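You operate a simulated robot arm through the tools that you are given. There is no shell and no other tool. Be economical: measure what you need, move in short steps, check, and stop when the job is done.

You run a simulated two-armed robot. Do the job below in one go: nothing can be reset, and whatever is moved stays where it is left.

TASK
Fetch the red padlock labelled "65" from the packing bench top and set it in the white lot twenty-nine carton. Put two of the issue cards from the store bench top on top of the blue plate. Take the orange pad on the store bench top and put it away on the top of the closer bench. Put the grey tub from the top of the belt middle shelf on top of the white orange flavour carton on the orange flavour table top. Put the crumpled towel on the berry table top. Take the yellow plough and put it on the closer bench shelf. Open the long chest upper middle lid. Any order will do. Set down upright: orange pad.
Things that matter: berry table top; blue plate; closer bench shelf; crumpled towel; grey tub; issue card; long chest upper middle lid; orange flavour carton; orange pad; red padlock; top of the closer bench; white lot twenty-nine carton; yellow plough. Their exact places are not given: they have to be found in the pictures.

The check looks at the end state, three seconds after you hand in, the way a careful person would. Anything else that was tipped, shoved, dropped, spilled or broken makes it a failure. Lids that push on must go on centred and level and be pressed home; caps that screw on are set level and turned clockwise until they are tight. Flat cloth is picked up by pressing the open fingertips on it (5 to 10 N) and closing them slowly along it; thin cloth reads only 2 to 8 mm in the jaws.

THE ROBOT
Two 7-joint arms with fingered hands on one trunk, on a base that drives. Base frame: it is fixed to the floor where the robot stands at the start and does not move with it; the origin is under the middle of the robot, x ahead of it, y to its left, z up; the surface under the hand at the start is at about z = 800. Lengths are in mm, angles in degrees, forces in N, time in s.
The left shoulder is at the start at [117, 187, 1029], the right one opposite. With the tool pointing down near the work surface each hand reaches from about 480 to 860 mm from the robot's upright axis, wherever it stands, measured 20 degrees to its own side. Places, roughly: berry table top [-2200, 13900, 900]; blue plate (17x20x6 cm) [-6500, 11600, 900]; closer bench shelf [-1400, 7100, 300]; crumpled towel (6x6x4 cm) [-2900, 9200, 900]; grey tub (15x10x6 cm) [-3800, 10800, 600]; issue card [-6500, 12250, 1000]; long chest upper middle lid [700, 14100, 900]; orange flavour carton [-3000, 11000, 1000]; orange pad (5x4x5 cm) [-6500, 11400, 900]; red padlock [500, 250, 750]; top of the closer bench [-1400, 6700, 900]; white lot twenty-nine carton [750, 250, 750]; yellow plough [-1500, 7750, 1000]. Payload 3.6 kg a hand.
The TCP of each hand is the grasp point between the finger pads, 26 mm short of the fingertips. In the tool frame z runs along the fingers and y along their closing line. Largest opening 88 mm; the body of the gripper starts 30 mm behind the TCP. The gripper is a hand of 3 fingers: y runs from the thumb to the fingers, the wrist lies at [-17, -98, -164] in the tool frame, and closing takes about 1.5 s.
Orientation is that of the tool frame in the base frame, as [roll, pitch, yaw] about the fixed x, y, z axes, in that order (R = Rz(yaw) Ry(pitch) Rx(roll)). With the fingers straight down and the wrist toward the robot, the tool's x, y and z point along [0, 1, 0], [1, 0, 0] and [0, 0, -1] of the base frame.

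THE INTERFACE
- The arms move only by the tool arm_command. It takes "left_targets", "right_targets" or both (then of equal length, played together; a hand with none holds still); each is a list of rows, each an object of numbers (a shift or turn left out is 0, a gripper value left out holds the last): "dx", "dy", "dz": the shift along the tool's x, y, z in mm; "rx", "ry", "rz": the turn, a rotation vector about the tool's x, y, z in degrees. In form: [{"dx": .., "dy": .., "dz": .., "rx": .., "ry": .., "rz": ..}, ...]. A call has 1 to 10 rows; each row shifts and turns the commanded pose from where the row before left it, along the tool's axes as they then stand. "left_claw" and "right_claw" are, for a hand that has rows, the finger opening in mm, from 0 to 88, set as the call begins (left out, the last holds). Rows are played at 5 a second. More than 50 mm and 8.6 degrees between two rows, or a gripper value outside its range, and nothing of the call is played. A pose out of reach is approached as far as the arm can. The call stops where the force on the tool passes 40 N (or 10 N more than at its start, if that is more) or the arm is blocked; 0.2 s more then pass. Each finger travels about 153 mm/s and halts on what it meets, pressing with about 28 N; the grip force reading is that of the motor and also rises with nothing between the fingers. The clock runs only during rows and for 0.2 s after the last one: add rows that do not move to give the fingers time. The reply holds the time, the measured pose of the TCP, the force on the tool along the base axes, the opening and the grip force, in the units named above and with some noise, with the torque about the TCP (base axes, N m) and any sound that the robot's microphone picked up.
- Cameras (640 x 400 px; columns grow to the right, rows downward): "scene" is now at [267.5, 22.7, 979]; the picture's right is [0.42, -0.91, -0.00], its down [0.10, 0.05, -0.99] and it looks along [0.90, 0.42, 0.11] (base axes); focal length 214 px, centre (320, 200). "left" rides on the left gripper at [-56, -80, -102] in its tool frame; the picture's right is [-0.73, -0.32, 0.60], its down [0.62, -0.67, 0.41] and it looks along [0.27, 0.68, 0.69] (tool axes); focal length 247 px, centre (320, 200). "right" rides on the right gripper at [56, -80, -102] in its tool frame; the picture's right is [-0.73, 0.32, -0.60], its down [-0.62, -0.67, 0.41] and it looks along [-0.27, 0.68, 0.69] (tool axes); focal length 247 px, centre (320, 200).
- capture(camera): a new picture of that camera. It takes no simulated time.
- slide_trunk(by): slides the trunk up (or, below 0, down) by that many mm; the arms and the scene camera ride with it, the base frame stays. It gives what a move gives, with no picture.
- base_move(legs): drives the robot by 1 to 6 legs, each [ahead, left, turn to the left] in mm, mm and degrees, along the robot's own axes; the way and the turn of a leg run together, so that a leg with both is an arc; at most 1500 mm and 180 degrees a leg. The arms and the cameras ride along, it lands a little off, and it stops where it bumps. It gives what a move gives.
- curl_fingers(fingers, thumb_bend, thumb_turn, hand): sets how far each is bent, from 0 (flat) to 100 (curled in); at 30 the hand is open as for a grip, at 70 the pads meet at the TCP. One left out holds its place. A second passes; each finger stops where it meets its share of the squeeze, and holds until it gets a number again. A gripper value or a shape takes the hand back. It gives what a move gives, with no picture; readings hold the bend of each and the force on the fingers (four entries, about 0 where the hand has none), thumb and palm. thumb_turn goes from beside the hand (0) to across from the fingers (100), as for a grip.
- preshape(shape, hand): the hand has 3 fingers and takes this shape, open, in about a second: jaw (thumb against the fingers, like two jaws); tri (thumb and two fingers); tip (a fingertip pinch); poke (one finger out to press); point (the index stretched); flat (the hand flat); cup (the hand cupped); fist (a fist). The gripper value then closes the fingers along that shape, each until it touches; the sizes above hold for jaw. It gives what a move gives, with no picture.
- turn_head(pan, tilt): turns the head with the scene camera to pan (to the left, within 60 degrees either way) and tilt (down, from -29 to 69), counted from straight ahead of the robot. It gives what a move gives.
- measure_at(camera, pixels): for up to 12 pixels [column, row] of the newest picture of that camera ("zoom" is the newest enlarged one), the place [x, y, z] in the base frame of the surface seen there, good to about 3 mm, but the place of the scene camera against the robot may be out by one fixed shift of up to 25 mm in any direction. It takes no simulated time.
- close_up(camera, box): a new picture of the part [left, top, right, bottom] of that camera's present view, enlarged. It takes no simulated time.
- sign_off(): hands the job in; it is judged then, once.

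Work in short steps. Measure before you move; look again where a grasp or a placing could have gone wrong, and mend it. You have 145 turns and 198 pictures in all, those below and enlarged ones among them. Open the grippers and draw the arms clear of the work before you hand the job in, unless the task says otherwise; then end with one line.

The tools are called as name(argument=value, ...) on one line, values as JSON. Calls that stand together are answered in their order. arm_command: Moves the arms, as the interface text tells. Its arguments: {"type":"object","properties":{"left_targets":{"type":"array","items":{"type":"object","properties":{"dx":{"type":"number"},"dy":{"type":"number"},"dz":{"type":"number"},"rx":{"type":"number"},"ry":{"type":"number"},"rz":{"type":"number"}}}},"left_claw":{"type":"number"},"right_targets":{"type":"array","items":{"type":"object","properties":{"dx":{"type":"number"},"dy":{"type":"number"},"dz":{"type":"number"},"rx":{"type":"number"},"ry":{"type":"number"},"rz":{"type":"number"}}}},"right_claw":{"type":"number"}},"required":[]} The other tools are called the same way: slide_trunk (by) slides the trunk up or down; preshape (shape, hand) gives the hand a shape; curl_fingers (fingers, thumb_bend, thumb_turn, hand) moves the fingers one by one; base_move (legs) drives the base; turn_head (pan, tilt) turns the head that bears the scene camera; capture (camera) takes a picture; measure_at (camera, pixels) gives the place of the surface under pixels of a picture; close_up (camera, box) takes an enlarged picture of a part of a camera's view; sign_off () hands the job in.

At the start:

```text
time_s: 0.0
left_ee_pos: [455.5, 345.0, 1015.2]
left_ee_rot: [-180.0, -0.1, 90.0]
left_force: [-1.3, -0.1, 0.1]
left_ft_torque: [-0.01, 0.01, -0.01]
left_grip_width: 87.8
left_gripper_force: 0.0
left_shape: jaw
left_bend: [30.0, 30.0, 98.0]
left_finger forces: [0.0, 0.0, 0.1, 0.0, 0.0, 0.1]
right_ee_pos: [508.0, -29.2, 1145.4]
right_ee_rot: [179.9, 0.1, 90.0]
right_force: [-0.1, 0.9, 0.0]
right_ft_torque: [0.01, 0.0, -0.01]
right_grip_width: 87.6
right_gripper_force: 0.1
right_shape: jaw
right_bend: [30.0, 30.0, 98.0]
right_finger forces: [0.0, 0.0, 0.0, 0.0, 0.0, 0.0]
trunk travel left (down, up): [-175.0, 582.0]
robot x, y, heading: [1.2, 0.9, 0.1]
head pan, tilt: [25.0, -6.2]
```

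scene: 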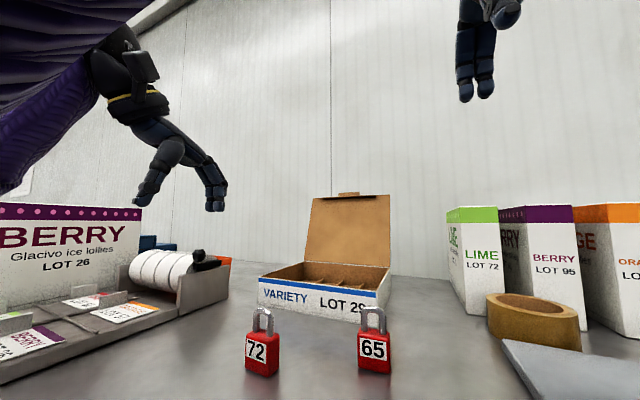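
right: 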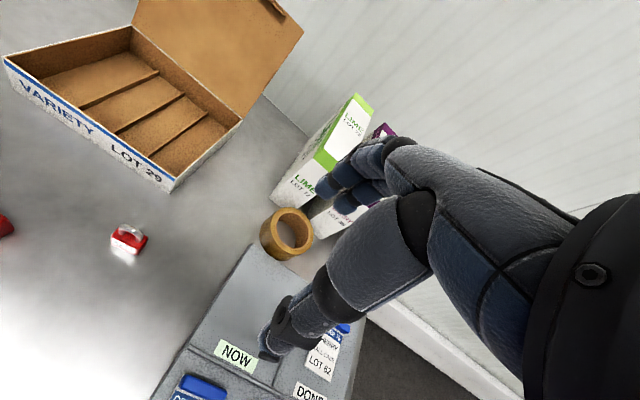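
left: 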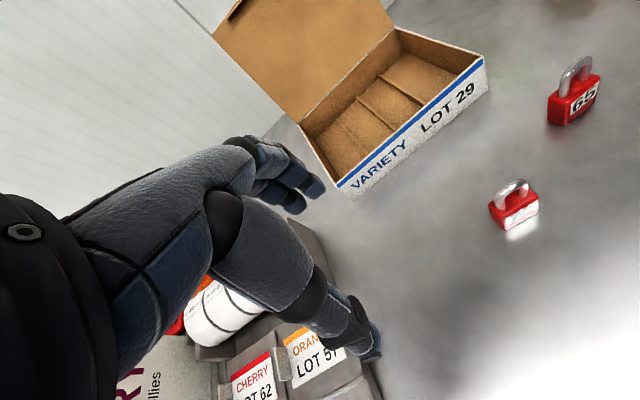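

The left picture shows padlock 65 at (572,105) with its shackle at (575,72), and the carton inside around (375,110). I measure these first.

measure_at(camera="left", pixels=[[560, 110], [593, 92], [572, 97], [563, 85], [588, 62], [576, 68], [515, 205], [375, 85], [345, 115], [420, 65], [342, 183], [486, 60]])

measure_at(camera="scene", pixels=[[362, 350], [386, 350], [363, 318], [384, 318], [373, 310], [376, 371], [260, 350], [262, 315], [262, 290], [385, 310], [310, 275], [350, 280]])

close_up(camera="left", box=[460, 30, 640, 250])

```text
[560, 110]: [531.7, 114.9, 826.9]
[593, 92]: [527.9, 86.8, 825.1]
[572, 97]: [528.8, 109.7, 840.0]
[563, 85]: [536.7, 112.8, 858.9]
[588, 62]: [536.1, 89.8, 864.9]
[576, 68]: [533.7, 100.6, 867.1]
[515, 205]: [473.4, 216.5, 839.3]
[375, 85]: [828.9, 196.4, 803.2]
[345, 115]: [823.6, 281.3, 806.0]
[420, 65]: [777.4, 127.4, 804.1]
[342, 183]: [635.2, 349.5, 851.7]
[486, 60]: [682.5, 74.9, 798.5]
```

```text
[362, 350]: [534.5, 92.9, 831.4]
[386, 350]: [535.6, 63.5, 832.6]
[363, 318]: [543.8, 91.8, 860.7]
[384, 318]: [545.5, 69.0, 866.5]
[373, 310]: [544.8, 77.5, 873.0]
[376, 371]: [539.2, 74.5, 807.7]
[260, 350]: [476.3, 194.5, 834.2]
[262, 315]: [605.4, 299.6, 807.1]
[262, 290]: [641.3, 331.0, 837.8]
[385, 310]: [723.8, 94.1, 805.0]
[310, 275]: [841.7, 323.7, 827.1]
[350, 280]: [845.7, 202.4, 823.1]
```

```text
1.82 times, centred on (550, 140) of left
```

zoom: 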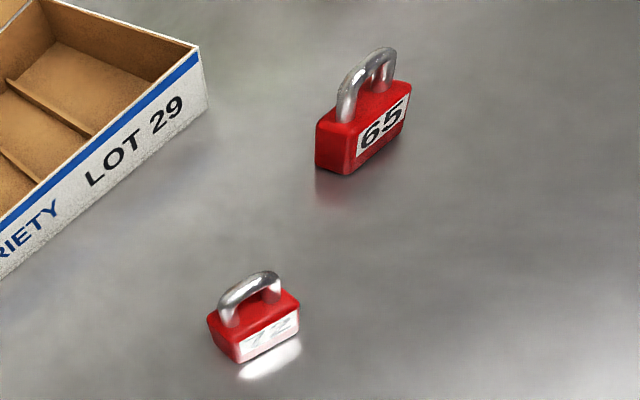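

Padlock 65 is centred near [538,100] with its body top at z≈848, and the scene camera reads about 22 mm low in y. I move the left hand above it and part-way down.

arm_command(left_targets=[{"dx": -41, "dy": 14}, {"dx": -41, "dy": 14}, {"dx": -41, "dy": 14}, {"dx": -41, "dy": 14}, {"dx": -41, "dy": 14}, {"dx": -40, "dy": 13}, {"dz": 40}, {"dz": 40}, {}], left_claw=88)

capture(camera="left")

capture(camera="scene")

```text
time_s: 2.0
left_ee_pos: [536.6, 99.3, 935.7]
left_ee_rot: [179.9, 0.0, 90.1]
left_force: [0.1, -1.5, 0.5]
left_ft_torque: [0.01, -0.01, -0.01]
left_grip_width: 87.4
left_gripper_force: 0.2
left_shape: jaw
left_bend: [30.0, 30.0, 98.0]
left_finger forces: [0.0, 0.1, 0.0, 0.1, 0.1, 0.0]
right_ee_pos: [506.1, -30.0, 1144.2]
right_ee_rot: [179.9, 0.0, 90.0]
right_force: [-0.2, 0.4, 0.1]
right_ft_torque: [0.0, 0.0, 0.04]
right_grip_width: 87.5
right_gripper_force: 0.1
right_shape: jaw
right_bend: [30.0, 30.0, 98.0]
right_finger forces: [0.1, 0.0, 0.0, 0.0, 0.0, 0.0]
trunk travel left (down, up): [-175.0, 582.0]
robot x, y, heading: [1.6, 2.8, 0.0]
head pan, tilt: [25.0, -6.2]
```

```text
193 pictures are left
```

left: 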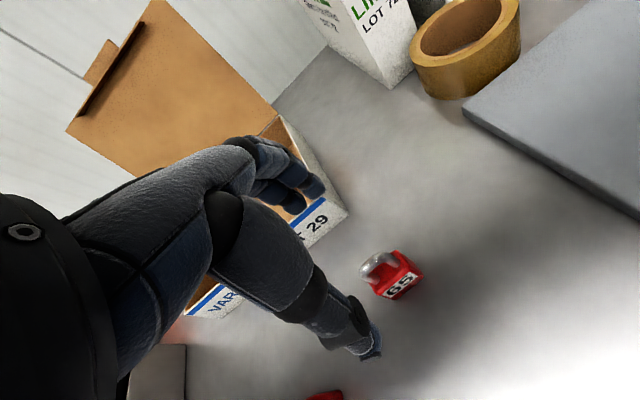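

```text
192 pictures are left
```

scene: 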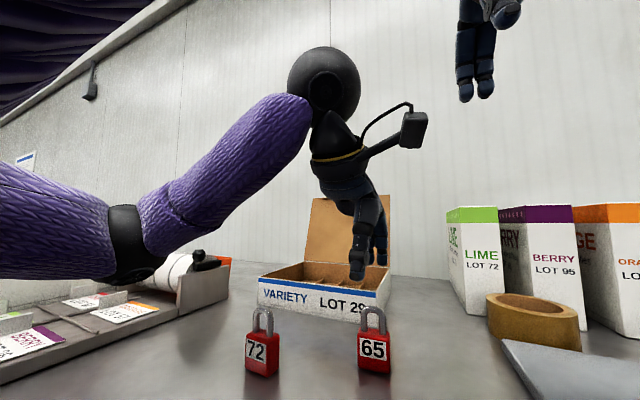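

The padlock is visible at (395,275) in the left view; I measure it again at close range.

measure_at(camera="left", pixels=[[385, 290], [418, 278], [405, 257], [380, 265], [395, 272], [415, 268], [372, 268], [392, 258]])

measure_at(camera="scene", pixels=[[355, 270], [382, 255], [362, 350], [386, 350]])

close_up(camera="left", box=[320, 220, 460, 320])

```text
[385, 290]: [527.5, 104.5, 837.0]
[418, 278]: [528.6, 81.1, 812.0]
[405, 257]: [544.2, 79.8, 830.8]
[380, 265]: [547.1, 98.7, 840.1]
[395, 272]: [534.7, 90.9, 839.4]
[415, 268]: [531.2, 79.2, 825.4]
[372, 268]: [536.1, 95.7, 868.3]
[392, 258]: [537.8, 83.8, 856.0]
```

```text
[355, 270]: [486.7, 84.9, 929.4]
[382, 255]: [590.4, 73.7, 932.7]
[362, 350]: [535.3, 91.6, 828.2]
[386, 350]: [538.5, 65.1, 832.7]
```

```text
4.00 times, centred on (390, 270) of left
```

zoom: 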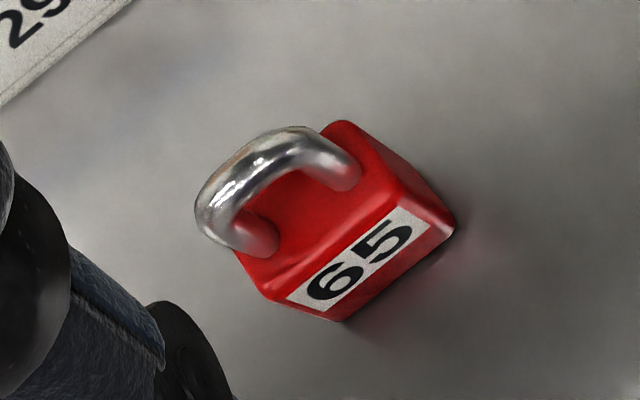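

The body spans x≈527–548 and y≈78–107 with its top at 840. I shift 6 mm toward -y, lower to z≈838 and close.

arm_command(left_targets=[{"dx": -6, "dz": 33}, {"dz": 33}, {"dz": 30}, {}])

arm_command(left_targets=[{}, {}, {}, {}, {}, {}, {}, {}], left_claw=0)

capture(camera="scene")

```text
time_s: 3.0
left_ee_pos: [538.7, 92.4, 840.0]
left_ee_rot: [180.0, 0.0, 90.0]
left_force: [0.1, -0.1, 0.3]
left_ft_torque: [0.04, 0.01, -0.04]
left_grip_width: 87.4
left_gripper_force: 0.0
left_shape: jaw
left_bend: [30.0, 30.0, 98.0]
left_finger forces: [0.1, 0.0, 0.1, 0.0, 0.0, 0.1]
right_ee_pos: [505.6, -29.5, 1145.1]
right_ee_rot: [179.9, -0.1, 90.0]
right_force: [0.0, 0.0, 0.1]
right_ft_torque: [0.0, 0.03, -0.02]
right_grip_width: 87.8
right_gripper_force: 0.0
right_shape: jaw
right_bend: [30.0, 30.0, 98.0]
right_finger forces: [0.0, 0.0, 0.1, 0.0, 0.0, 0.0]
trunk travel left (down, up): [-175.0, 582.0]
robot x, y, heading: [0.8, -0.3, -0.0]
head pan, tilt: [25.0, -6.2]
```

```text
time_s: 4.8
left_ee_pos: [538.0, 90.9, 839.0]
left_ee_rot: [-180.0, 0.0, 90.1]
left_force: [0.0, 0.8, 0.2]
left_ft_torque: [0.0, 0.01, 0.03]
left_grip_width: 15.8
left_gripper_force: 27.2
left_shape: jaw
left_bend: [58.0, 74.0, 100.0]
left_finger forces: [13.0, 12.2, 0.0, 0.1, 25.3, 0.0]
right_ee_pos: [506.3, -30.3, 1144.5]
right_ee_rot: [-180.0, -0.1, 90.0]
right_force: [1.0, -1.0, -0.1]
right_ft_torque: [0.02, -0.01, 0.01]
right_grip_width: 87.8
right_gripper_force: 0.1
right_shape: jaw
right_bend: [30.0, 30.0, 98.0]
right_finger forces: [0.0, 0.0, 0.0, 0.0, 0.0, 0.0]
trunk travel left (down, up): [-175.0, 582.0]
robot x, y, heading: [0.5, 1.6, 0.2]
head pan, tilt: [25.0, -6.2]
```

```text
190 pictures are left
```

scene: 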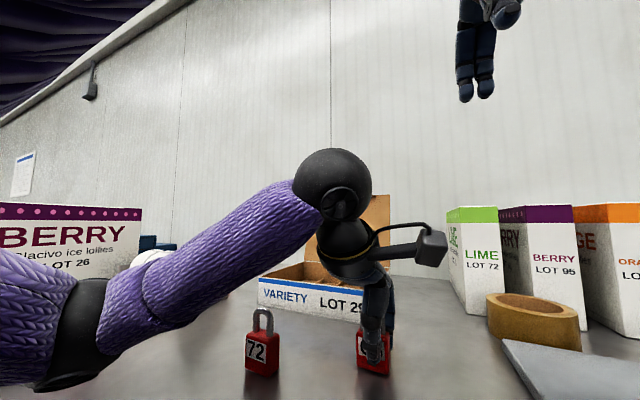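

The grip holds (15.8 mm, 27 N). I lift straight up and look at the carton's interior.

arm_command(left_targets=[{"dz": -40}, {"dz": -40}, {"dz": -40}, {"dz": -20}, {}])

capture(camera="left")

capture(camera="right")

```text
time_s: 6.0
left_ee_pos: [537.5, 93.5, 979.2]
left_ee_rot: [179.9, 0.0, 90.0]
left_force: [0.2, -0.5, -0.6]
left_ft_torque: [0.03, -0.02, 0.02]
left_grip_width: 15.6
left_gripper_force: 28.2
left_shape: jaw
left_bend: [59.0, 74.0, 100.0]
left_finger forces: [13.0, 12.3, 0.1, 0.0, 25.3, 0.0]
right_ee_pos: [506.7, -29.5, 1145.0]
right_ee_rot: [180.0, 0.0, 90.0]
right_force: [0.2, 0.4, 0.0]
right_ft_torque: [-0.02, 0.02, 0.0]
right_grip_width: 87.5
right_gripper_force: 0.0
right_shape: jaw
right_bend: [30.0, 30.0, 98.0]
right_finger forces: [0.0, 0.0, 0.0, 0.0, 0.0, 0.0]
trunk travel left (down, up): [-175.0, 582.0]
robot x, y, heading: [1.0, -0.6, -0.1]
head pan, tilt: [25.0, -6.2]
```

```text
189 pictures are left
```

left: 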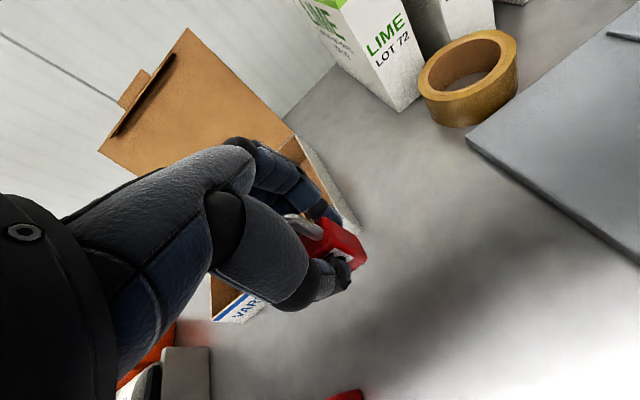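

```text
188 pictures are left
```

right: 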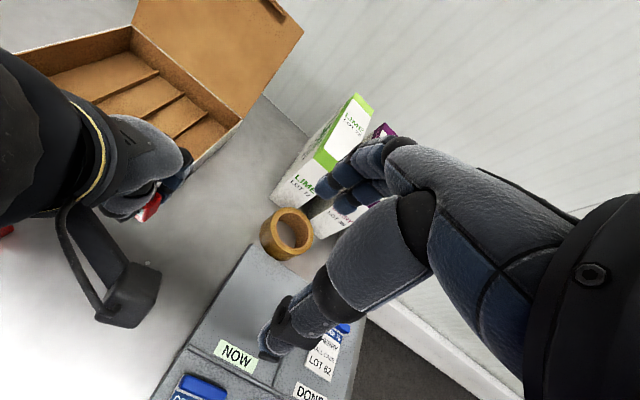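

The padlock is held. I measure the carton's dividers and rim in the right view.

measure_at(camera="right", pixels=[[240, 120], [130, 28], [157, 72], [185, 97], [210, 115], [95, 75], [140, 55], [150, 105], [170, 125], [175, 88], [195, 60], [60, 55]])

measure_at(camera="left", pixels=[[310, 185], [300, 150], [340, 240], [355, 228], [330, 250], [355, 262], [345, 245], [330, 230]])

close_up(camera="left", box=[260, 180, 400, 300])

```text
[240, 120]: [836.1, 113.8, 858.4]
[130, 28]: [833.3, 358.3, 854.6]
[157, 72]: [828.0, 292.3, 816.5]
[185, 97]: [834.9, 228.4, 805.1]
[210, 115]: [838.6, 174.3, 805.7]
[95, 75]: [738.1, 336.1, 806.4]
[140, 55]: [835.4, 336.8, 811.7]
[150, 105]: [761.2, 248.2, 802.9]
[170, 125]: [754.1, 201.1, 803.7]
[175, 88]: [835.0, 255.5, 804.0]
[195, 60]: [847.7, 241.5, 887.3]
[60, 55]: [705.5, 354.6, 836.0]
```

```text
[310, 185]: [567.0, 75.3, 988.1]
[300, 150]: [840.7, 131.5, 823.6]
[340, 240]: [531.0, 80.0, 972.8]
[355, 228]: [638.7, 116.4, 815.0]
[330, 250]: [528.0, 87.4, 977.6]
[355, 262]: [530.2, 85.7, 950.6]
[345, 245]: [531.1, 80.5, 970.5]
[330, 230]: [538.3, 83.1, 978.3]
```

```text
3.33 times, centred on (330, 240) of left
```

zoom: 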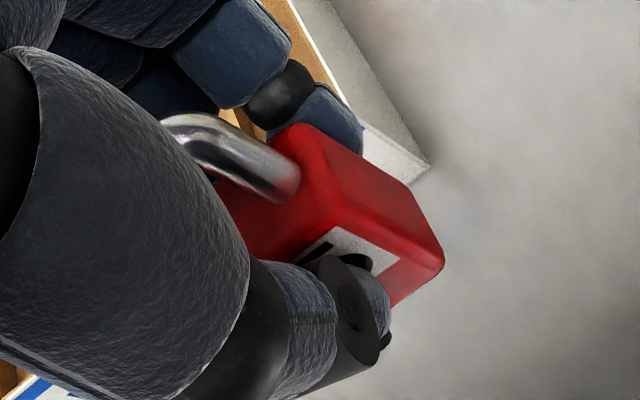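

The carton spans x≈640–840, y≈114–355, with the floor at 803 and dividers near y≈174, 228, 292. I carry the padlock to about [735,202] and take a look before lowering.

arm_command(left_targets=[{"dx": 22, "dy": 40}, {"dx": 22, "dy": 40}, {"dx": 22, "dy": 40}, {"dx": 22, "dy": 40}, {"dx": 21, "dy": 38}, {}, {"dz": 35}, {"dz": 35}, {}])

capture(camera="right")

capture(camera="scene")

```text
time_s: 8.0
left_ee_pos: [735.4, 202.1, 910.1]
left_ee_rot: [180.0, 0.0, 90.0]
left_force: [0.8, 0.5, -0.2]
left_ft_torque: [0.06, -0.01, -0.02]
left_grip_width: 15.7
left_gripper_force: 27.8
left_shape: jaw
left_bend: [59.0, 74.0, 100.0]
left_finger forces: [12.9, 12.3, 0.0, 0.1, 25.2, 0.0]
right_ee_pos: [507.4, -30.0, 1145.7]
right_ee_rot: [179.9, 0.0, 90.0]
right_force: [-0.7, 0.8, -0.7]
right_ft_torque: [0.0, 0.01, -0.01]
right_grip_width: 87.7
right_gripper_force: 0.1
right_shape: jaw
right_bend: [30.0, 30.0, 98.0]
right_finger forces: [0.0, 0.0, 0.0, 0.0, 0.0, 0.0]
trunk travel left (down, up): [-175.0, 582.0]
robot x, y, heading: [-0.7, 1.5, 0.0]
head pan, tilt: [25.0, -6.2]
```

```text
186 pictures are left
```

right: 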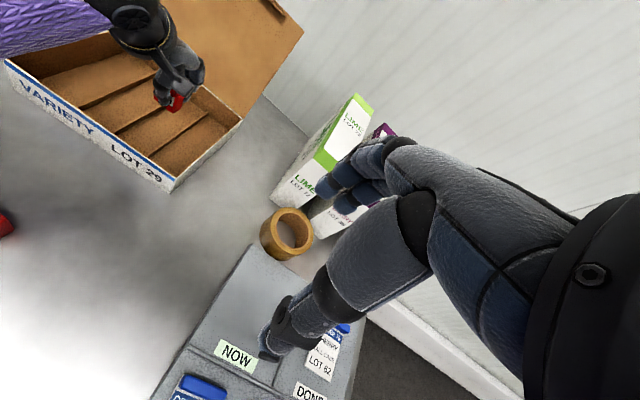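

```text
185 pictures are left
```

scene: 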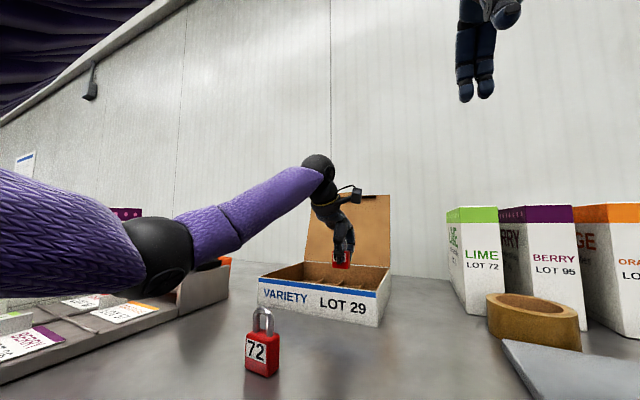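

The dividers now show clearly at (115,92), (150,115) and (178,135) in the right view; I measure them.

measure_at(camera="right", pixels=[[120, 90], [150, 116], [176, 137], [118, 132], [152, 154], [160, 128], [130, 105], [185, 150]])

close_up(camera="right", box=[0, 20, 260, 200])

```text
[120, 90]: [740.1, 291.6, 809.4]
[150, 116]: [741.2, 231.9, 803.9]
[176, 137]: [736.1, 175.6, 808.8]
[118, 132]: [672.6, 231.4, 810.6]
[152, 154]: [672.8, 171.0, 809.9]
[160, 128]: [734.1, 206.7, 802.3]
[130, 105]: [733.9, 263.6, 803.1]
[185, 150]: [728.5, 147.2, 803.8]
```

```text
2.22 times, centred on (130, 110) of right
```

zoom: 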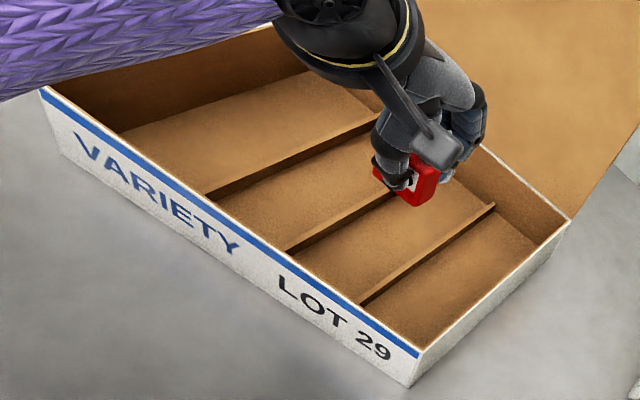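

The compartment runs y≈175–230, so the padlock is centred over it. I lower gently to the floor.

arm_command(left_targets=[{"dz": 30}, {"dz": 25}, {"dz": 6}, {"dz": 4}, {"dz": 3}, {}])

close_up(camera="right", box=[80, 20, 260, 160])

```text
time_s: 9.4
left_ee_pos: [736.2, 201.8, 844.3]
left_ee_rot: [179.7, 0.0, 90.0]
left_force: [-0.2, 0.5, 3.2]
left_ft_torque: [0.02, -0.02, 0.02]
left_grip_width: 15.6
left_gripper_force: 27.7
left_shape: jaw
left_bend: [59.0, 74.0, 100.0]
left_finger forces: [13.6, 13.0, 0.0, 0.0, 26.7, 0.0]
right_ee_pos: [505.6, -29.4, 1146.0]
right_ee_rot: [179.9, 0.0, 90.1]
right_force: [0.5, -0.9, 0.4]
right_ft_torque: [0.0, 0.01, 0.01]
right_grip_width: 87.8
right_gripper_force: 0.0
right_shape: jaw
right_bend: [30.0, 30.0, 98.0]
right_finger forces: [0.0, 0.1, 0.0, 0.1, 0.0, 0.0]
trunk travel left (down, up): [-175.0, 582.0]
robot x, y, heading: [-0.5, 2.1, -0.3]
head pan, tilt: [25.0, -6.2]
```

```text
2.86 times, centred on (170, 90) of right
```

zoom: 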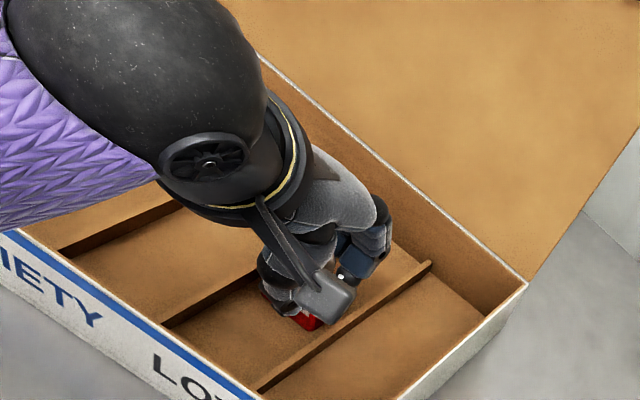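

Contact reads 3 N at z 844. I open the fingers and rise clear.

arm_command(left_targets=[{"dz": 1}, {}, {}, {}, {}, {}], left_claw=60)

arm_command(left_targets=[{"dz": -20}, {"dz": -40}, {"dz": -45}, {"dz": -45}, {"dz": -30, "dy": -20}, {"dy": -45}, {"dy": -45}, {"dy": -45}, {"dy": -45}])

close_up(camera="right", box=[0, 20, 260, 200])

```text
time_s: 10.8
left_ee_pos: [737.1, 203.1, 840.2]
left_ee_rot: [179.9, 0.0, 89.9]
left_force: [0.3, -0.4, -0.1]
left_ft_torque: [0.02, 0.02, -0.01]
left_grip_width: 59.7
left_gripper_force: 0.1
left_shape: jaw
left_bend: [36.0, 57.0, 100.0]
left_finger forces: [0.0, 0.0, 0.1, 0.1, 0.0, 0.0]
right_ee_pos: [506.6, -29.6, 1145.3]
right_ee_rot: [-180.0, -0.1, 90.0]
right_force: [0.9, -0.3, 0.1]
right_ft_torque: [0.03, 0.03, 0.05]
right_grip_width: 87.7
right_gripper_force: 0.1
right_shape: jaw
right_bend: [30.0, 30.0, 98.0]
right_finger forces: [0.1, 0.0, 0.0, 0.0, 0.0, 0.0]
trunk travel left (down, up): [-175.0, 582.0]
robot x, y, heading: [3.2, 1.0, 0.0]
head pan, tilt: [25.0, -6.2]
```

```text
time_s: 12.8
left_ee_pos: [538.0, 202.2, 1019.1]
left_ee_rot: [-179.9, 0.0, 90.0]
left_force: [-0.6, -0.3, 0.5]
left_ft_torque: [0.0, -0.02, -0.01]
left_grip_width: 59.9
left_gripper_force: 0.0
left_shape: jaw
left_bend: [36.0, 57.0, 99.0]
left_finger forces: [0.0, 0.1, 0.0, 0.1, 0.0, 0.1]
right_ee_pos: [505.3, -31.1, 1146.3]
right_ee_rot: [180.0, 0.0, 90.1]
right_force: [0.7, 0.0, -0.7]
right_ft_torque: [0.0, 0.0, -0.02]
right_grip_width: 87.6
right_gripper_force: 0.0
right_shape: jaw
right_bend: [30.0, 30.0, 98.0]
right_finger forces: [0.0, 0.0, 0.0, 0.0, 0.0, 0.1]
trunk travel left (down, up): [-175.0, 582.0]
robot x, y, heading: [0.1, -0.5, -0.1]
head pan, tilt: [25.0, -6.2]
```

```text
2.22 times, centred on (130, 110) of right
```

zoom: 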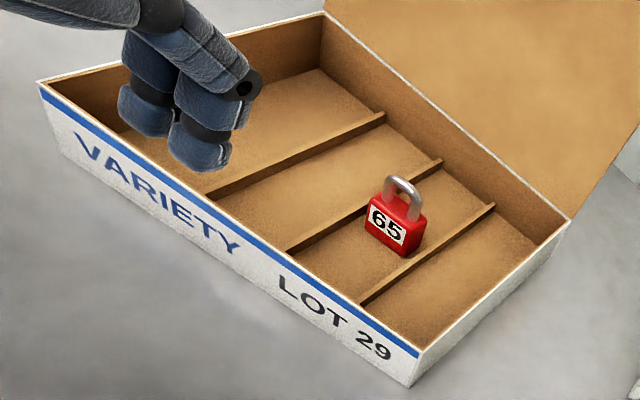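

Padlock 65 stands upright in the carton. I back away from the bench and turn left to look toward the rest of the room.

base_move(legs=[[-600, 0, 0], [0, 0, 90]])

turn_head(pan=0, tilt=5)

capture(camera="scene")

turn_head(pan=50, tilt=5)

capture(camera="scene")

```text
time_s: 20.1
left_ee_pos: [-817.2, 537.6, 1020.4]
left_ee_rot: [180.0, -0.1, -179.8]
left_force: [-0.4, 0.3, -0.9]
left_ft_torque: [-0.01, 0.03, -0.03]
left_grip_width: 59.9
left_gripper_force: 0.1
left_shape: jaw
left_bend: [36.0, 57.0, 99.0]
left_finger forces: [0.1, 0.1, 0.1, 0.1, 0.0, 0.1]
right_ee_pos: [-583.4, 508.0, 1145.1]
right_ee_rot: [-179.9, 0.0, -180.0]
right_force: [-0.3, 0.3, 0.0]
right_ft_torque: [0.02, -0.01, -0.01]
right_grip_width: 87.8
right_gripper_force: 0.2
right_shape: jaw
right_bend: [30.0, 30.0, 98.0]
right_finger forces: [0.1, 0.0, 0.1, 0.0, 0.1, 0.0]
trunk travel left (down, up): [-175.0, 582.0]
robot x, y, heading: [-614.4, 1.9, 90.1]
head pan, tilt: [25.0, -6.2]
```

```text
time_s: 21.0
left_ee_pos: [-815.2, 538.3, 1021.2]
left_ee_rot: [180.0, 0.1, -179.9]
left_force: [-0.3, 0.1, 0.0]
left_ft_torque: [-0.01, 0.02, -0.02]
left_grip_width: 59.4
left_gripper_force: 0.1
left_shape: jaw
left_bend: [36.0, 57.0, 99.0]
left_finger forces: [0.0, 0.1, 0.1, 0.0, 0.0, 0.0]
right_ee_pos: [-584.6, 507.9, 1145.2]
right_ee_rot: [-180.0, 0.0, -179.9]
right_force: [-0.7, -0.7, -0.1]
right_ft_torque: [-0.01, 0.01, -0.01]
right_grip_width: 87.6
right_gripper_force: 0.1
right_shape: jaw
right_bend: [30.0, 30.0, 98.0]
right_finger forces: [0.0, 0.0, 0.0, 0.1, 0.0, 0.1]
trunk travel left (down, up): [-175.0, 582.0]
robot x, y, heading: [-613.7, -3.2, 90.1]
head pan, tilt: [0.0, 5.0]
```

```text
181 pictures are left
```

scene: 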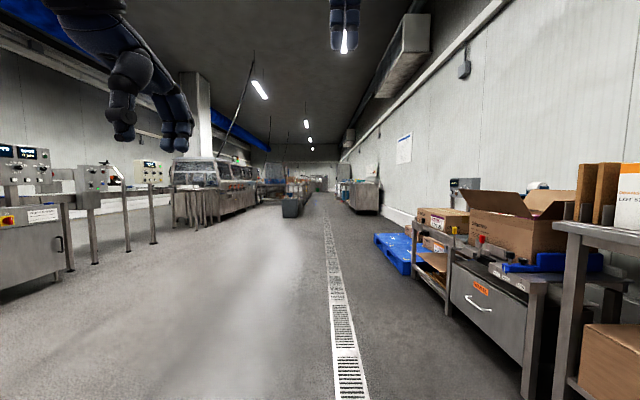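

```text
time_s: 22.2
left_ee_pos: [-817.6, 537.3, 1019.9]
left_ee_rot: [180.0, 0.1, -179.7]
left_force: [0.5, -0.4, 0.0]
left_ft_torque: [0.01, 0.01, 0.0]
left_grip_width: 59.6
left_gripper_force: 0.0
left_shape: jaw
left_bend: [36.0, 57.0, 99.0]
left_finger forces: [0.1, 0.0, 0.1, 0.0, 0.0, 0.0]
right_ee_pos: [-584.6, 508.1, 1145.7]
right_ee_rot: [-179.9, 0.0, -179.9]
right_force: [-0.7, -0.3, 0.7]
right_ft_torque: [0.01, -0.01, 0.02]
right_grip_width: 88.0
right_gripper_force: 0.0
right_shape: jaw
right_bend: [30.0, 30.0, 98.0]
right_finger forces: [0.0, 0.0, 0.0, 0.1, 0.0, 0.0]
trunk travel left (down, up): [-175.0, 582.0]
robot x, y, heading: [-614.4, 4.1, 90.4]
head pan, tilt: [50.0, 5.0]
```

```text
180 pictures are left
```

scene: 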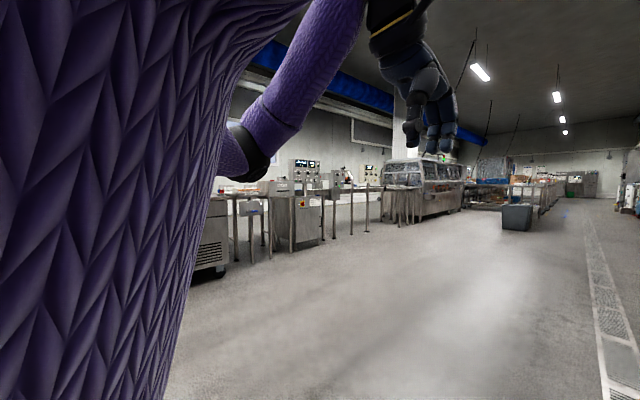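

The aisle ahead along +y is clear, with a grey bin at (291,207). I measure distances of the things ahead before driving.

turn_head(pan=10, tilt=0)

capture(camera="scene")

close_up(camera="scene", box=[180, 120, 480, 260])

```text
time_s: 23.2
left_ee_pos: [-814.9, 537.9, 1020.4]
left_ee_rot: [180.0, 0.0, -179.7]
left_force: [0.2, 0.0, 0.0]
left_ft_torque: [-0.04, 0.0, 0.02]
left_grip_width: 59.6
left_gripper_force: 0.0
left_shape: jaw
left_bend: [36.0, 57.0, 99.0]
left_finger forces: [0.0, 0.0, 0.0, 0.0, 0.0, 0.0]
right_ee_pos: [-583.8, 508.2, 1145.9]
right_ee_rot: [-180.0, 0.1, -180.0]
right_force: [0.6, 0.1, 0.1]
right_ft_torque: [-0.02, -0.03, -0.01]
right_grip_width: 87.8
right_gripper_force: 0.1
right_shape: jaw
right_bend: [30.0, 30.0, 98.0]
right_finger forces: [0.1, 0.0, 0.1, 0.0, 0.1, 0.0]
trunk travel left (down, up): [-175.0, 582.0]
robot x, y, heading: [-608.4, -4.3, 90.1]
head pan, tilt: [10.0, 0.0]
```

```text
179 pictures are left
```

scene: 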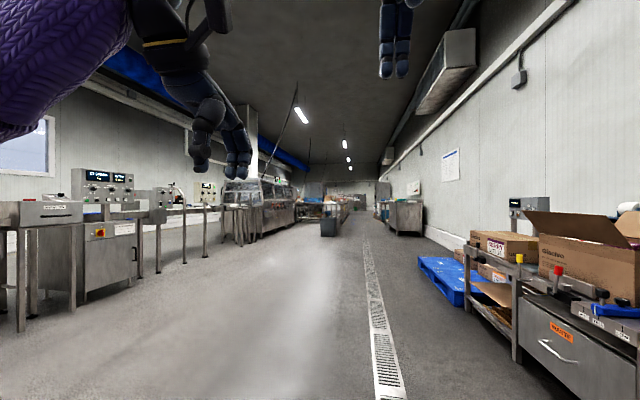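

```text
2.13 times, centred on (330, 190) of scene
```

zoom: 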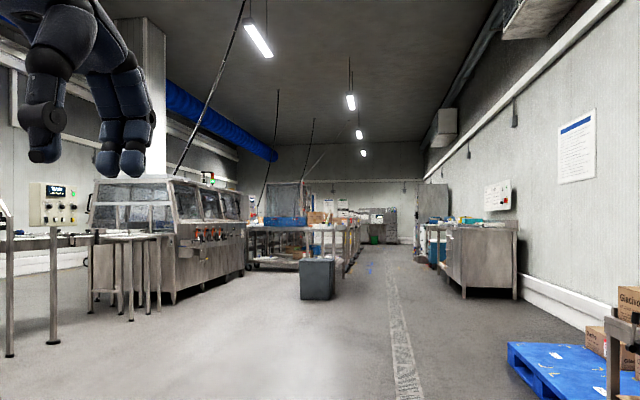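

measure_at(camera="zoom", pixels=[[317, 280], [300, 240], [350, 230], [460, 260], [270, 228], [170, 280], [210, 240], [530, 350], [380, 240], [130, 270], [240, 262], [418, 245]])

```text
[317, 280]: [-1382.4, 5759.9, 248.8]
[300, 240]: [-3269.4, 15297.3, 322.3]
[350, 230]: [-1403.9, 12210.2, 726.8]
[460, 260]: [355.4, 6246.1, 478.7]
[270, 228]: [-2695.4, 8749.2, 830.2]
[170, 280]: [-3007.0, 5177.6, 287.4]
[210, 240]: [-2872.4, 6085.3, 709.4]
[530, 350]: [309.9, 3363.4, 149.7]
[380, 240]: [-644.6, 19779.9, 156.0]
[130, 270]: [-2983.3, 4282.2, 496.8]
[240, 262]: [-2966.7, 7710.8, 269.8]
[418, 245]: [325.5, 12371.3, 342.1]
```

The bin stands at about [-1380,5760] and the aisle x≈-600 is free. I drive 5.3 m ahead and look at the bench.

base_move(legs=[[1400, 0, 0], [1400, 0, 0], [1400, 0, 0], [1300, 0, 0]])

turn_head(pan=25, tilt=10)

capture(camera="scene")

```text
time_s: 49.4
left_ee_pos: [-665.6, 6010.6, 1019.3]
left_ee_rot: [-179.9, 0.0, 177.9]
left_force: [-0.4, 0.4, -0.2]
left_ft_torque: [0.01, 0.02, 0.02]
left_grip_width: 59.8
left_gripper_force: 0.1
left_shape: jaw
left_bend: [36.0, 57.0, 99.0]
left_finger forces: [0.0, 0.0, 0.1, 0.0, 0.0, 0.0]
right_ee_pos: [-434.8, 5971.1, 1144.9]
right_ee_rot: [180.0, -0.1, 177.8]
right_force: [0.0, -0.2, -0.1]
right_ft_torque: [-0.02, 0.01, -0.03]
right_grip_width: 87.7
right_gripper_force: 0.1
right_shape: jaw
right_bend: [30.0, 30.0, 98.0]
right_finger forces: [0.1, 0.0, 0.0, 0.0, 0.0, 0.0]
trunk travel left (down, up): [-175.0, 582.0]
robot x, y, heading: [-481.8, 5466.6, 87.7]
head pan, tilt: [10.0, 0.0]
```

```text
time_s: 50.1
left_ee_pos: [-664.8, 6010.9, 1020.9]
left_ee_rot: [180.0, 0.0, 177.8]
left_force: [0.9, 0.4, -0.1]
left_ft_torque: [0.01, 0.0, 0.0]
left_grip_width: 59.6
left_gripper_force: 0.0
left_shape: jaw
left_bend: [36.0, 57.0, 99.0]
left_finger forces: [0.0, 0.0, 0.0, 0.0, 0.0, 0.1]
right_ee_pos: [-436.2, 5970.0, 1144.7]
right_ee_rot: [-180.0, 0.0, 177.9]
right_force: [-0.3, -0.2, -0.5]
right_ft_torque: [0.01, 0.0, -0.01]
right_grip_width: 87.6
right_gripper_force: 0.0
right_shape: jaw
right_bend: [30.0, 30.0, 98.0]
right_finger forces: [0.1, 0.0, 0.0, 0.0, 0.1, 0.1]
trunk travel left (down, up): [-175.0, 582.0]
robot x, y, heading: [-484.2, 5467.0, 88.0]
head pan, tilt: [25.0, 10.0]
```

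```text
177 pictures are left
```

scene: 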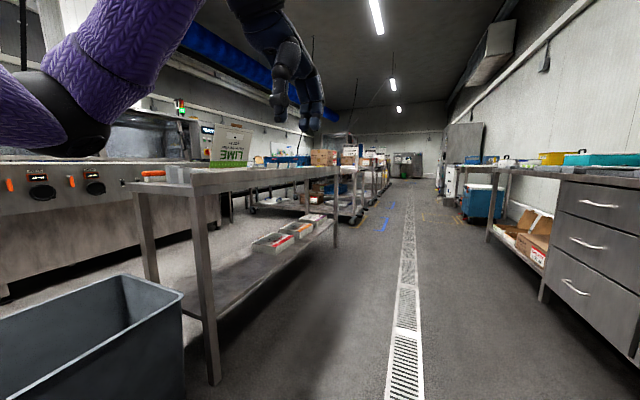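

close_up(camera="scene", box=[110, 120, 420, 300])

measure_at(camera="scene", pixels=[[205, 340], [335, 230], [135, 182], [190, 188], [335, 172], [230, 290], [285, 250], [90, 330], [270, 240], [360, 215], [280, 160], [150, 175]])

```text
2.06 times, centred on (265, 210) of scene
```

zoom: 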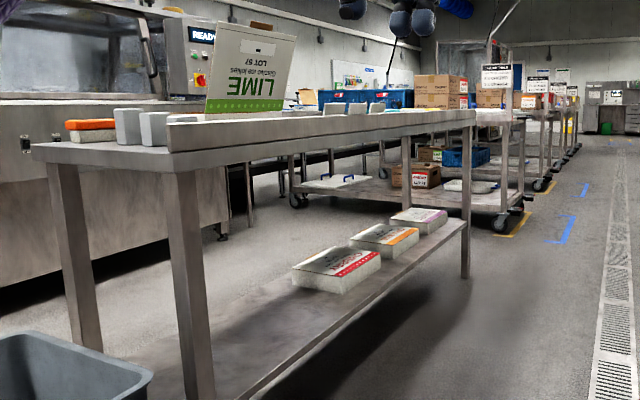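

```text
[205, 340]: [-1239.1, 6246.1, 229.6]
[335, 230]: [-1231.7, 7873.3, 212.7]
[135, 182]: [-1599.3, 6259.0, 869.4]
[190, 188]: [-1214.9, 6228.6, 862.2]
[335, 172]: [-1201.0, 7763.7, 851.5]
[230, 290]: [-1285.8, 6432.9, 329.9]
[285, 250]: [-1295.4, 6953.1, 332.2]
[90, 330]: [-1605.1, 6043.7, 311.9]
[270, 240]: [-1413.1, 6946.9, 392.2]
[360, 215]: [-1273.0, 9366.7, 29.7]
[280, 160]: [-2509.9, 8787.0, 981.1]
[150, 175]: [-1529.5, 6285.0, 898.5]
```

The closer bench spans x≈-1600…-1210, y≈6230…7880, top z≈870 and shelf z≈330. I drive on to about y 7500 and turn to face the bench.

base_move(legs=[[1020, 30, 2], [1020, 30, 0], [0, 0, 90]])

turn_head(pan=0, tilt=15)

capture(camera="scene")

```text
time_s: 64.1
left_ee_pos: [-1084.0, 7295.1, 1020.4]
left_ee_rot: [-180.0, 0.0, -89.7]
left_force: [-0.5, -0.5, 0.3]
left_ft_torque: [-0.01, -0.03, -0.05]
left_grip_width: 59.8
left_gripper_force: 0.2
left_shape: jaw
left_bend: [36.0, 57.0, 99.0]
left_finger forces: [0.1, 0.1, 0.0, 0.1, 0.1, 0.0]
right_ee_pos: [-1053.8, 7527.9, 1144.9]
right_ee_rot: [-180.0, 0.0, -89.6]
right_force: [0.2, -0.7, 0.2]
right_ft_torque: [0.0, 0.01, 0.02]
right_grip_width: 87.7
right_gripper_force: 0.0
right_shape: jaw
right_bend: [30.0, 30.0, 98.0]
right_finger forces: [0.0, 0.1, 0.0, 0.0, 0.0, 0.0]
trunk travel left (down, up): [-175.0, 582.0]
robot x, y, heading: [-549.0, 7499.5, -179.6]
head pan, tilt: [25.0, 10.0]
```

```text
time_s: 65.0
left_ee_pos: [-1083.6, 7295.4, 1020.6]
left_ee_rot: [180.0, 0.1, -89.6]
left_force: [-0.2, -0.7, 0.5]
left_ft_torque: [0.03, 0.0, 0.03]
left_grip_width: 59.7
left_gripper_force: 0.1
left_shape: jaw
left_bend: [36.0, 57.0, 99.0]
left_finger forces: [0.1, 0.1, 0.0, 0.1, 0.0, 0.0]
right_ee_pos: [-1053.3, 7527.2, 1144.7]
right_ee_rot: [-180.0, 0.0, -89.6]
right_force: [-0.4, -0.5, -0.4]
right_ft_torque: [0.01, 0.02, 0.0]
right_grip_width: 87.9
right_gripper_force: 0.1
right_shape: jaw
right_bend: [30.0, 30.0, 98.0]
right_finger forces: [0.1, 0.1, 0.0, 0.0, 0.0, 0.0]
trunk travel left (down, up): [-175.0, 582.0]
robot x, y, heading: [-547.4, 7502.3, -179.6]
head pan, tilt: [0.0, 15.0]
```

```text
175 pictures are left
```

scene: 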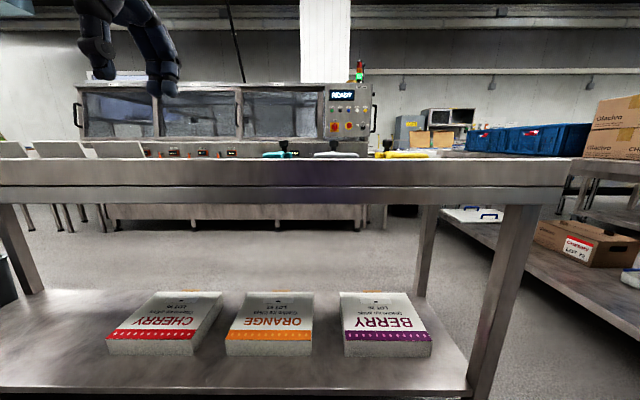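

Three ploughs (blue 275, grey 335, yellow 400 at row 154) lie on the bench top behind a raised edge. I raise the trunk to see over it.

slide_trunk(by=300)

turn_head(pan=0, tilt=30)

capture(camera="scene")

```text
time_s: 68.0
left_ee_pos: [-1084.9, 7296.1, 1318.9]
left_ee_rot: [-180.0, 0.0, -89.6]
left_force: [0.6, 0.4, 0.3]
left_ft_torque: [-0.01, 0.05, 0.04]
left_grip_width: 59.7
left_gripper_force: 0.0
left_shape: jaw
left_bend: [36.0, 57.0, 99.0]
left_finger forces: [0.1, 0.0, 0.0, 0.1, 0.0, 0.0]
right_ee_pos: [-1053.0, 7527.4, 1445.1]
right_ee_rot: [-179.9, 0.1, -89.6]
right_force: [0.2, -0.4, 0.3]
right_ft_torque: [-0.02, -0.03, 0.01]
right_grip_width: 87.9
right_gripper_force: 0.1
right_shape: jaw
right_bend: [30.0, 30.0, 98.0]
right_finger forces: [0.0, 0.0, 0.1, 0.0, 0.0, 0.1]
trunk travel left (down, up): [-475.0, 282.0]
robot x, y, heading: [-546.0, 7503.4, -179.7]
head pan, tilt: [0.0, 15.0]
```

```text
time_s: 68.7
left_ee_pos: [-1084.0, 7295.2, 1320.9]
left_ee_rot: [-179.9, 0.1, -89.5]
left_force: [-1.0, 0.7, -0.6]
left_ft_torque: [-0.01, -0.01, 0.0]
left_grip_width: 59.9
left_gripper_force: 0.1
left_shape: jaw
left_bend: [36.0, 57.0, 99.0]
left_finger forces: [0.0, 0.1, 0.0, 0.0, 0.0, 0.1]
right_ee_pos: [-1054.3, 7526.9, 1446.3]
right_ee_rot: [180.0, 0.0, -89.6]
right_force: [0.3, 0.6, 0.0]
right_ft_torque: [0.0, 0.0, -0.01]
right_grip_width: 87.8
right_gripper_force: 0.1
right_shape: jaw
right_bend: [30.0, 30.0, 98.0]
right_finger forces: [0.0, 0.1, 0.0, 0.0, 0.0, 0.0]
trunk travel left (down, up): [-475.0, 282.0]
robot x, y, heading: [-544.6, 7504.0, -179.8]
head pan, tilt: [0.0, 30.0]
```

```text
174 pictures are left
```

scene: 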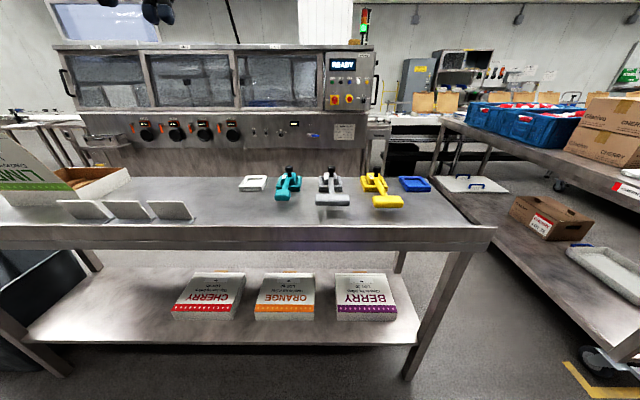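

close_up(camera="scene", box=[230, 150, 470, 260])

measure_at(camera="scene", pixels=[[388, 201], [375, 185], [378, 176], [400, 205], [372, 202], [388, 210], [330, 200], [345, 220], [400, 240], [490, 235], [420, 195], [300, 240]])

measure_at(camera="scene", pixels=[[250, 330], [410, 340], [365, 320], [335, 285], [385, 285], [400, 300], [150, 330], [320, 335], [60, 335], [415, 325]])

```text
2.67 times, centred on (350, 205) of scene
```

zoom: 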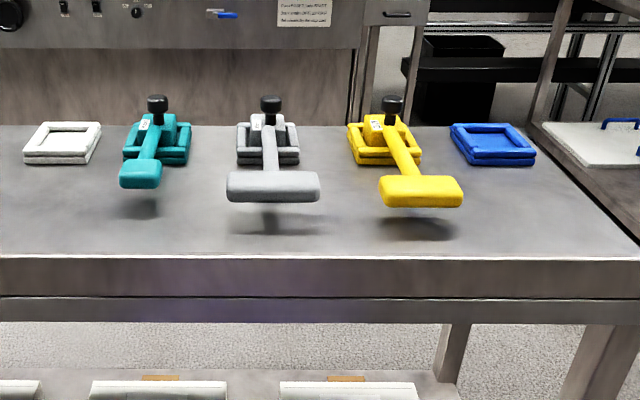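

```text
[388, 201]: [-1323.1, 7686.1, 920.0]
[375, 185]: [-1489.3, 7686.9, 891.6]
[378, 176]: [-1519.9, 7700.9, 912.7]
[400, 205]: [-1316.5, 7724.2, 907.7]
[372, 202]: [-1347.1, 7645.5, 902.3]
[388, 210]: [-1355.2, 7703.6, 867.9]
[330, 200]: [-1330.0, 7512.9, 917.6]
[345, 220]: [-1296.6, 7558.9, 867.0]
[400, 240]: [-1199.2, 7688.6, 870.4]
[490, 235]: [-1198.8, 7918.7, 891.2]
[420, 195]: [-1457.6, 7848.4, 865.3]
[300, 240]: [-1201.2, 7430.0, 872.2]
```

```text
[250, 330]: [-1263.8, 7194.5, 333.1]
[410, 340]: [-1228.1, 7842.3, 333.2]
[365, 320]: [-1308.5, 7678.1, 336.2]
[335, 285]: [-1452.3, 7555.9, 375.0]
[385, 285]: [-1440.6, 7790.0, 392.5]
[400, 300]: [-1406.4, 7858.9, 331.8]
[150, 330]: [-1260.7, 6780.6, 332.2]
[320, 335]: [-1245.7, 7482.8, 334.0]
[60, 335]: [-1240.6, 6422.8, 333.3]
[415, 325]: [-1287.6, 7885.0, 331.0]
```

I enlarge the yellow plough to understand how it sits.

close_up(camera="scene", box=[350, 160, 440, 216])

close_up(camera="scene", box=[260, 160, 350, 216])

```text
7.11 times, centred on (395, 188) of scene
```

zoom: 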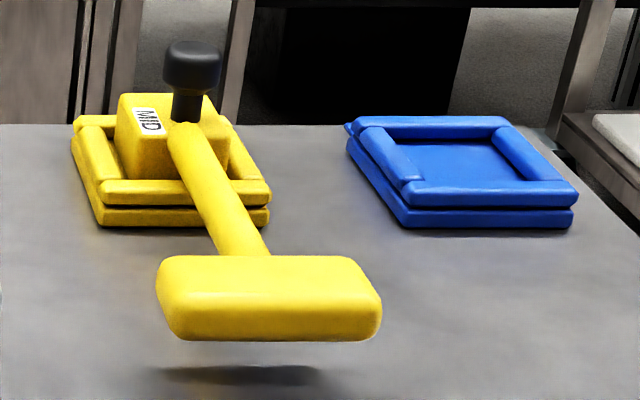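

```text
7.11 times, centred on (305, 188) of scene
```

zoom: 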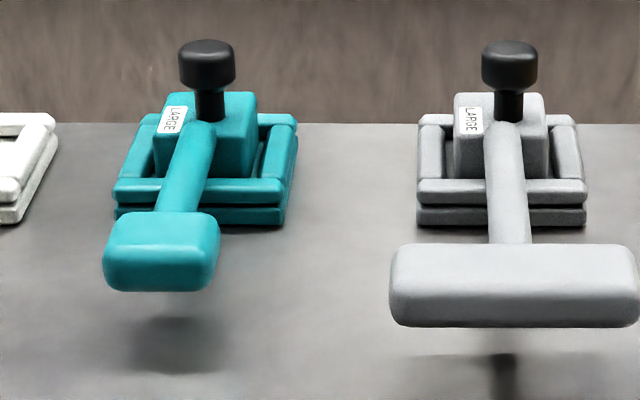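

The plough is a block with black knob, arm and paddle sitting loosely in its tray, knob near [-1510,7700,950]. I drive 200 mm closer and lower the trunk 150, then look with the right hand camera.

base_move(legs=[[200, -60, 0]])

slide_trunk(by=-150)

capture(camera="right")

capture(camera="scene")

```text
time_s: 70.3
left_ee_pos: [-1284.3, 7355.1, 1320.1]
left_ee_rot: [-179.9, 0.0, -89.7]
left_force: [-0.3, -0.6, 0.0]
left_ft_torque: [-0.02, 0.0, 0.03]
left_grip_width: 59.7
left_gripper_force: 0.0
left_shape: jaw
left_bend: [36.0, 57.0, 99.0]
left_finger forces: [0.1, 0.0, 0.1, 0.0, 0.1, 0.0]
right_ee_pos: [-1254.3, 7587.5, 1444.1]
right_ee_rot: [180.0, 0.0, -89.6]
right_force: [-0.3, -0.7, -0.1]
right_ft_torque: [-0.03, 0.0, -0.02]
right_grip_width: 87.7
right_gripper_force: 0.1
right_shape: jaw
right_bend: [30.0, 30.0, 98.0]
right_finger forces: [0.0, 0.0, 0.0, 0.0, 0.1, 0.0]
trunk travel left (down, up): [-475.0, 282.0]
robot x, y, heading: [-749.8, 7559.7, -179.6]
head pan, tilt: [0.0, 30.0]
```

```text
time_s: 72.1
left_ee_pos: [-1283.6, 7355.4, 1170.5]
left_ee_rot: [-180.0, -0.1, -89.6]
left_force: [0.5, 0.1, 0.2]
left_ft_torque: [0.0, 0.01, -0.05]
left_grip_width: 59.7
left_gripper_force: 0.0
left_shape: jaw
left_bend: [36.0, 57.0, 99.0]
left_finger forces: [0.0, 0.0, 0.0, 0.1, 0.1, 0.0]
right_ee_pos: [-1251.5, 7587.7, 1296.7]
right_ee_rot: [-180.0, 0.0, -89.6]
right_force: [0.4, -0.6, 0.0]
right_ft_torque: [0.02, 0.0, -0.02]
right_grip_width: 87.3
right_gripper_force: 0.0
right_shape: jaw
right_bend: [30.0, 30.0, 98.0]
right_finger forces: [0.0, 0.1, 0.0, 0.0, 0.1, 0.0]
trunk travel left (down, up): [-325.0, 432.0]
robot x, y, heading: [-742.1, 7561.6, -179.8]
head pan, tilt: [0.0, 30.0]
```

```text
170 pictures are left
```

right: 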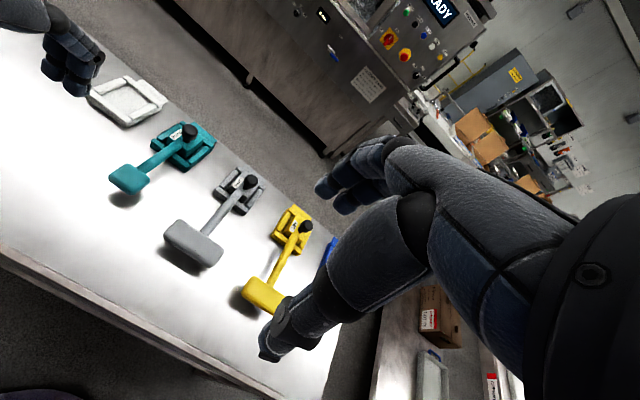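

```text
169 pictures are left
```

scene: 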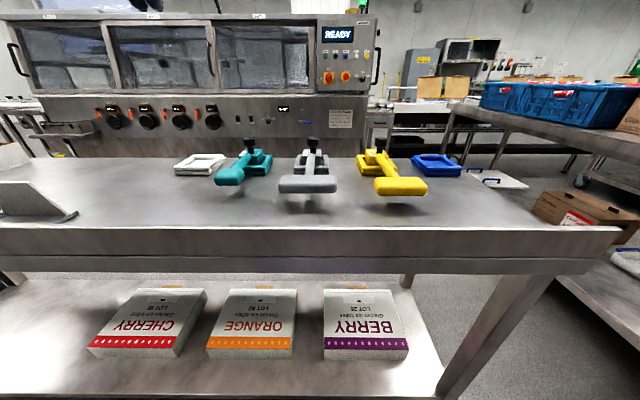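

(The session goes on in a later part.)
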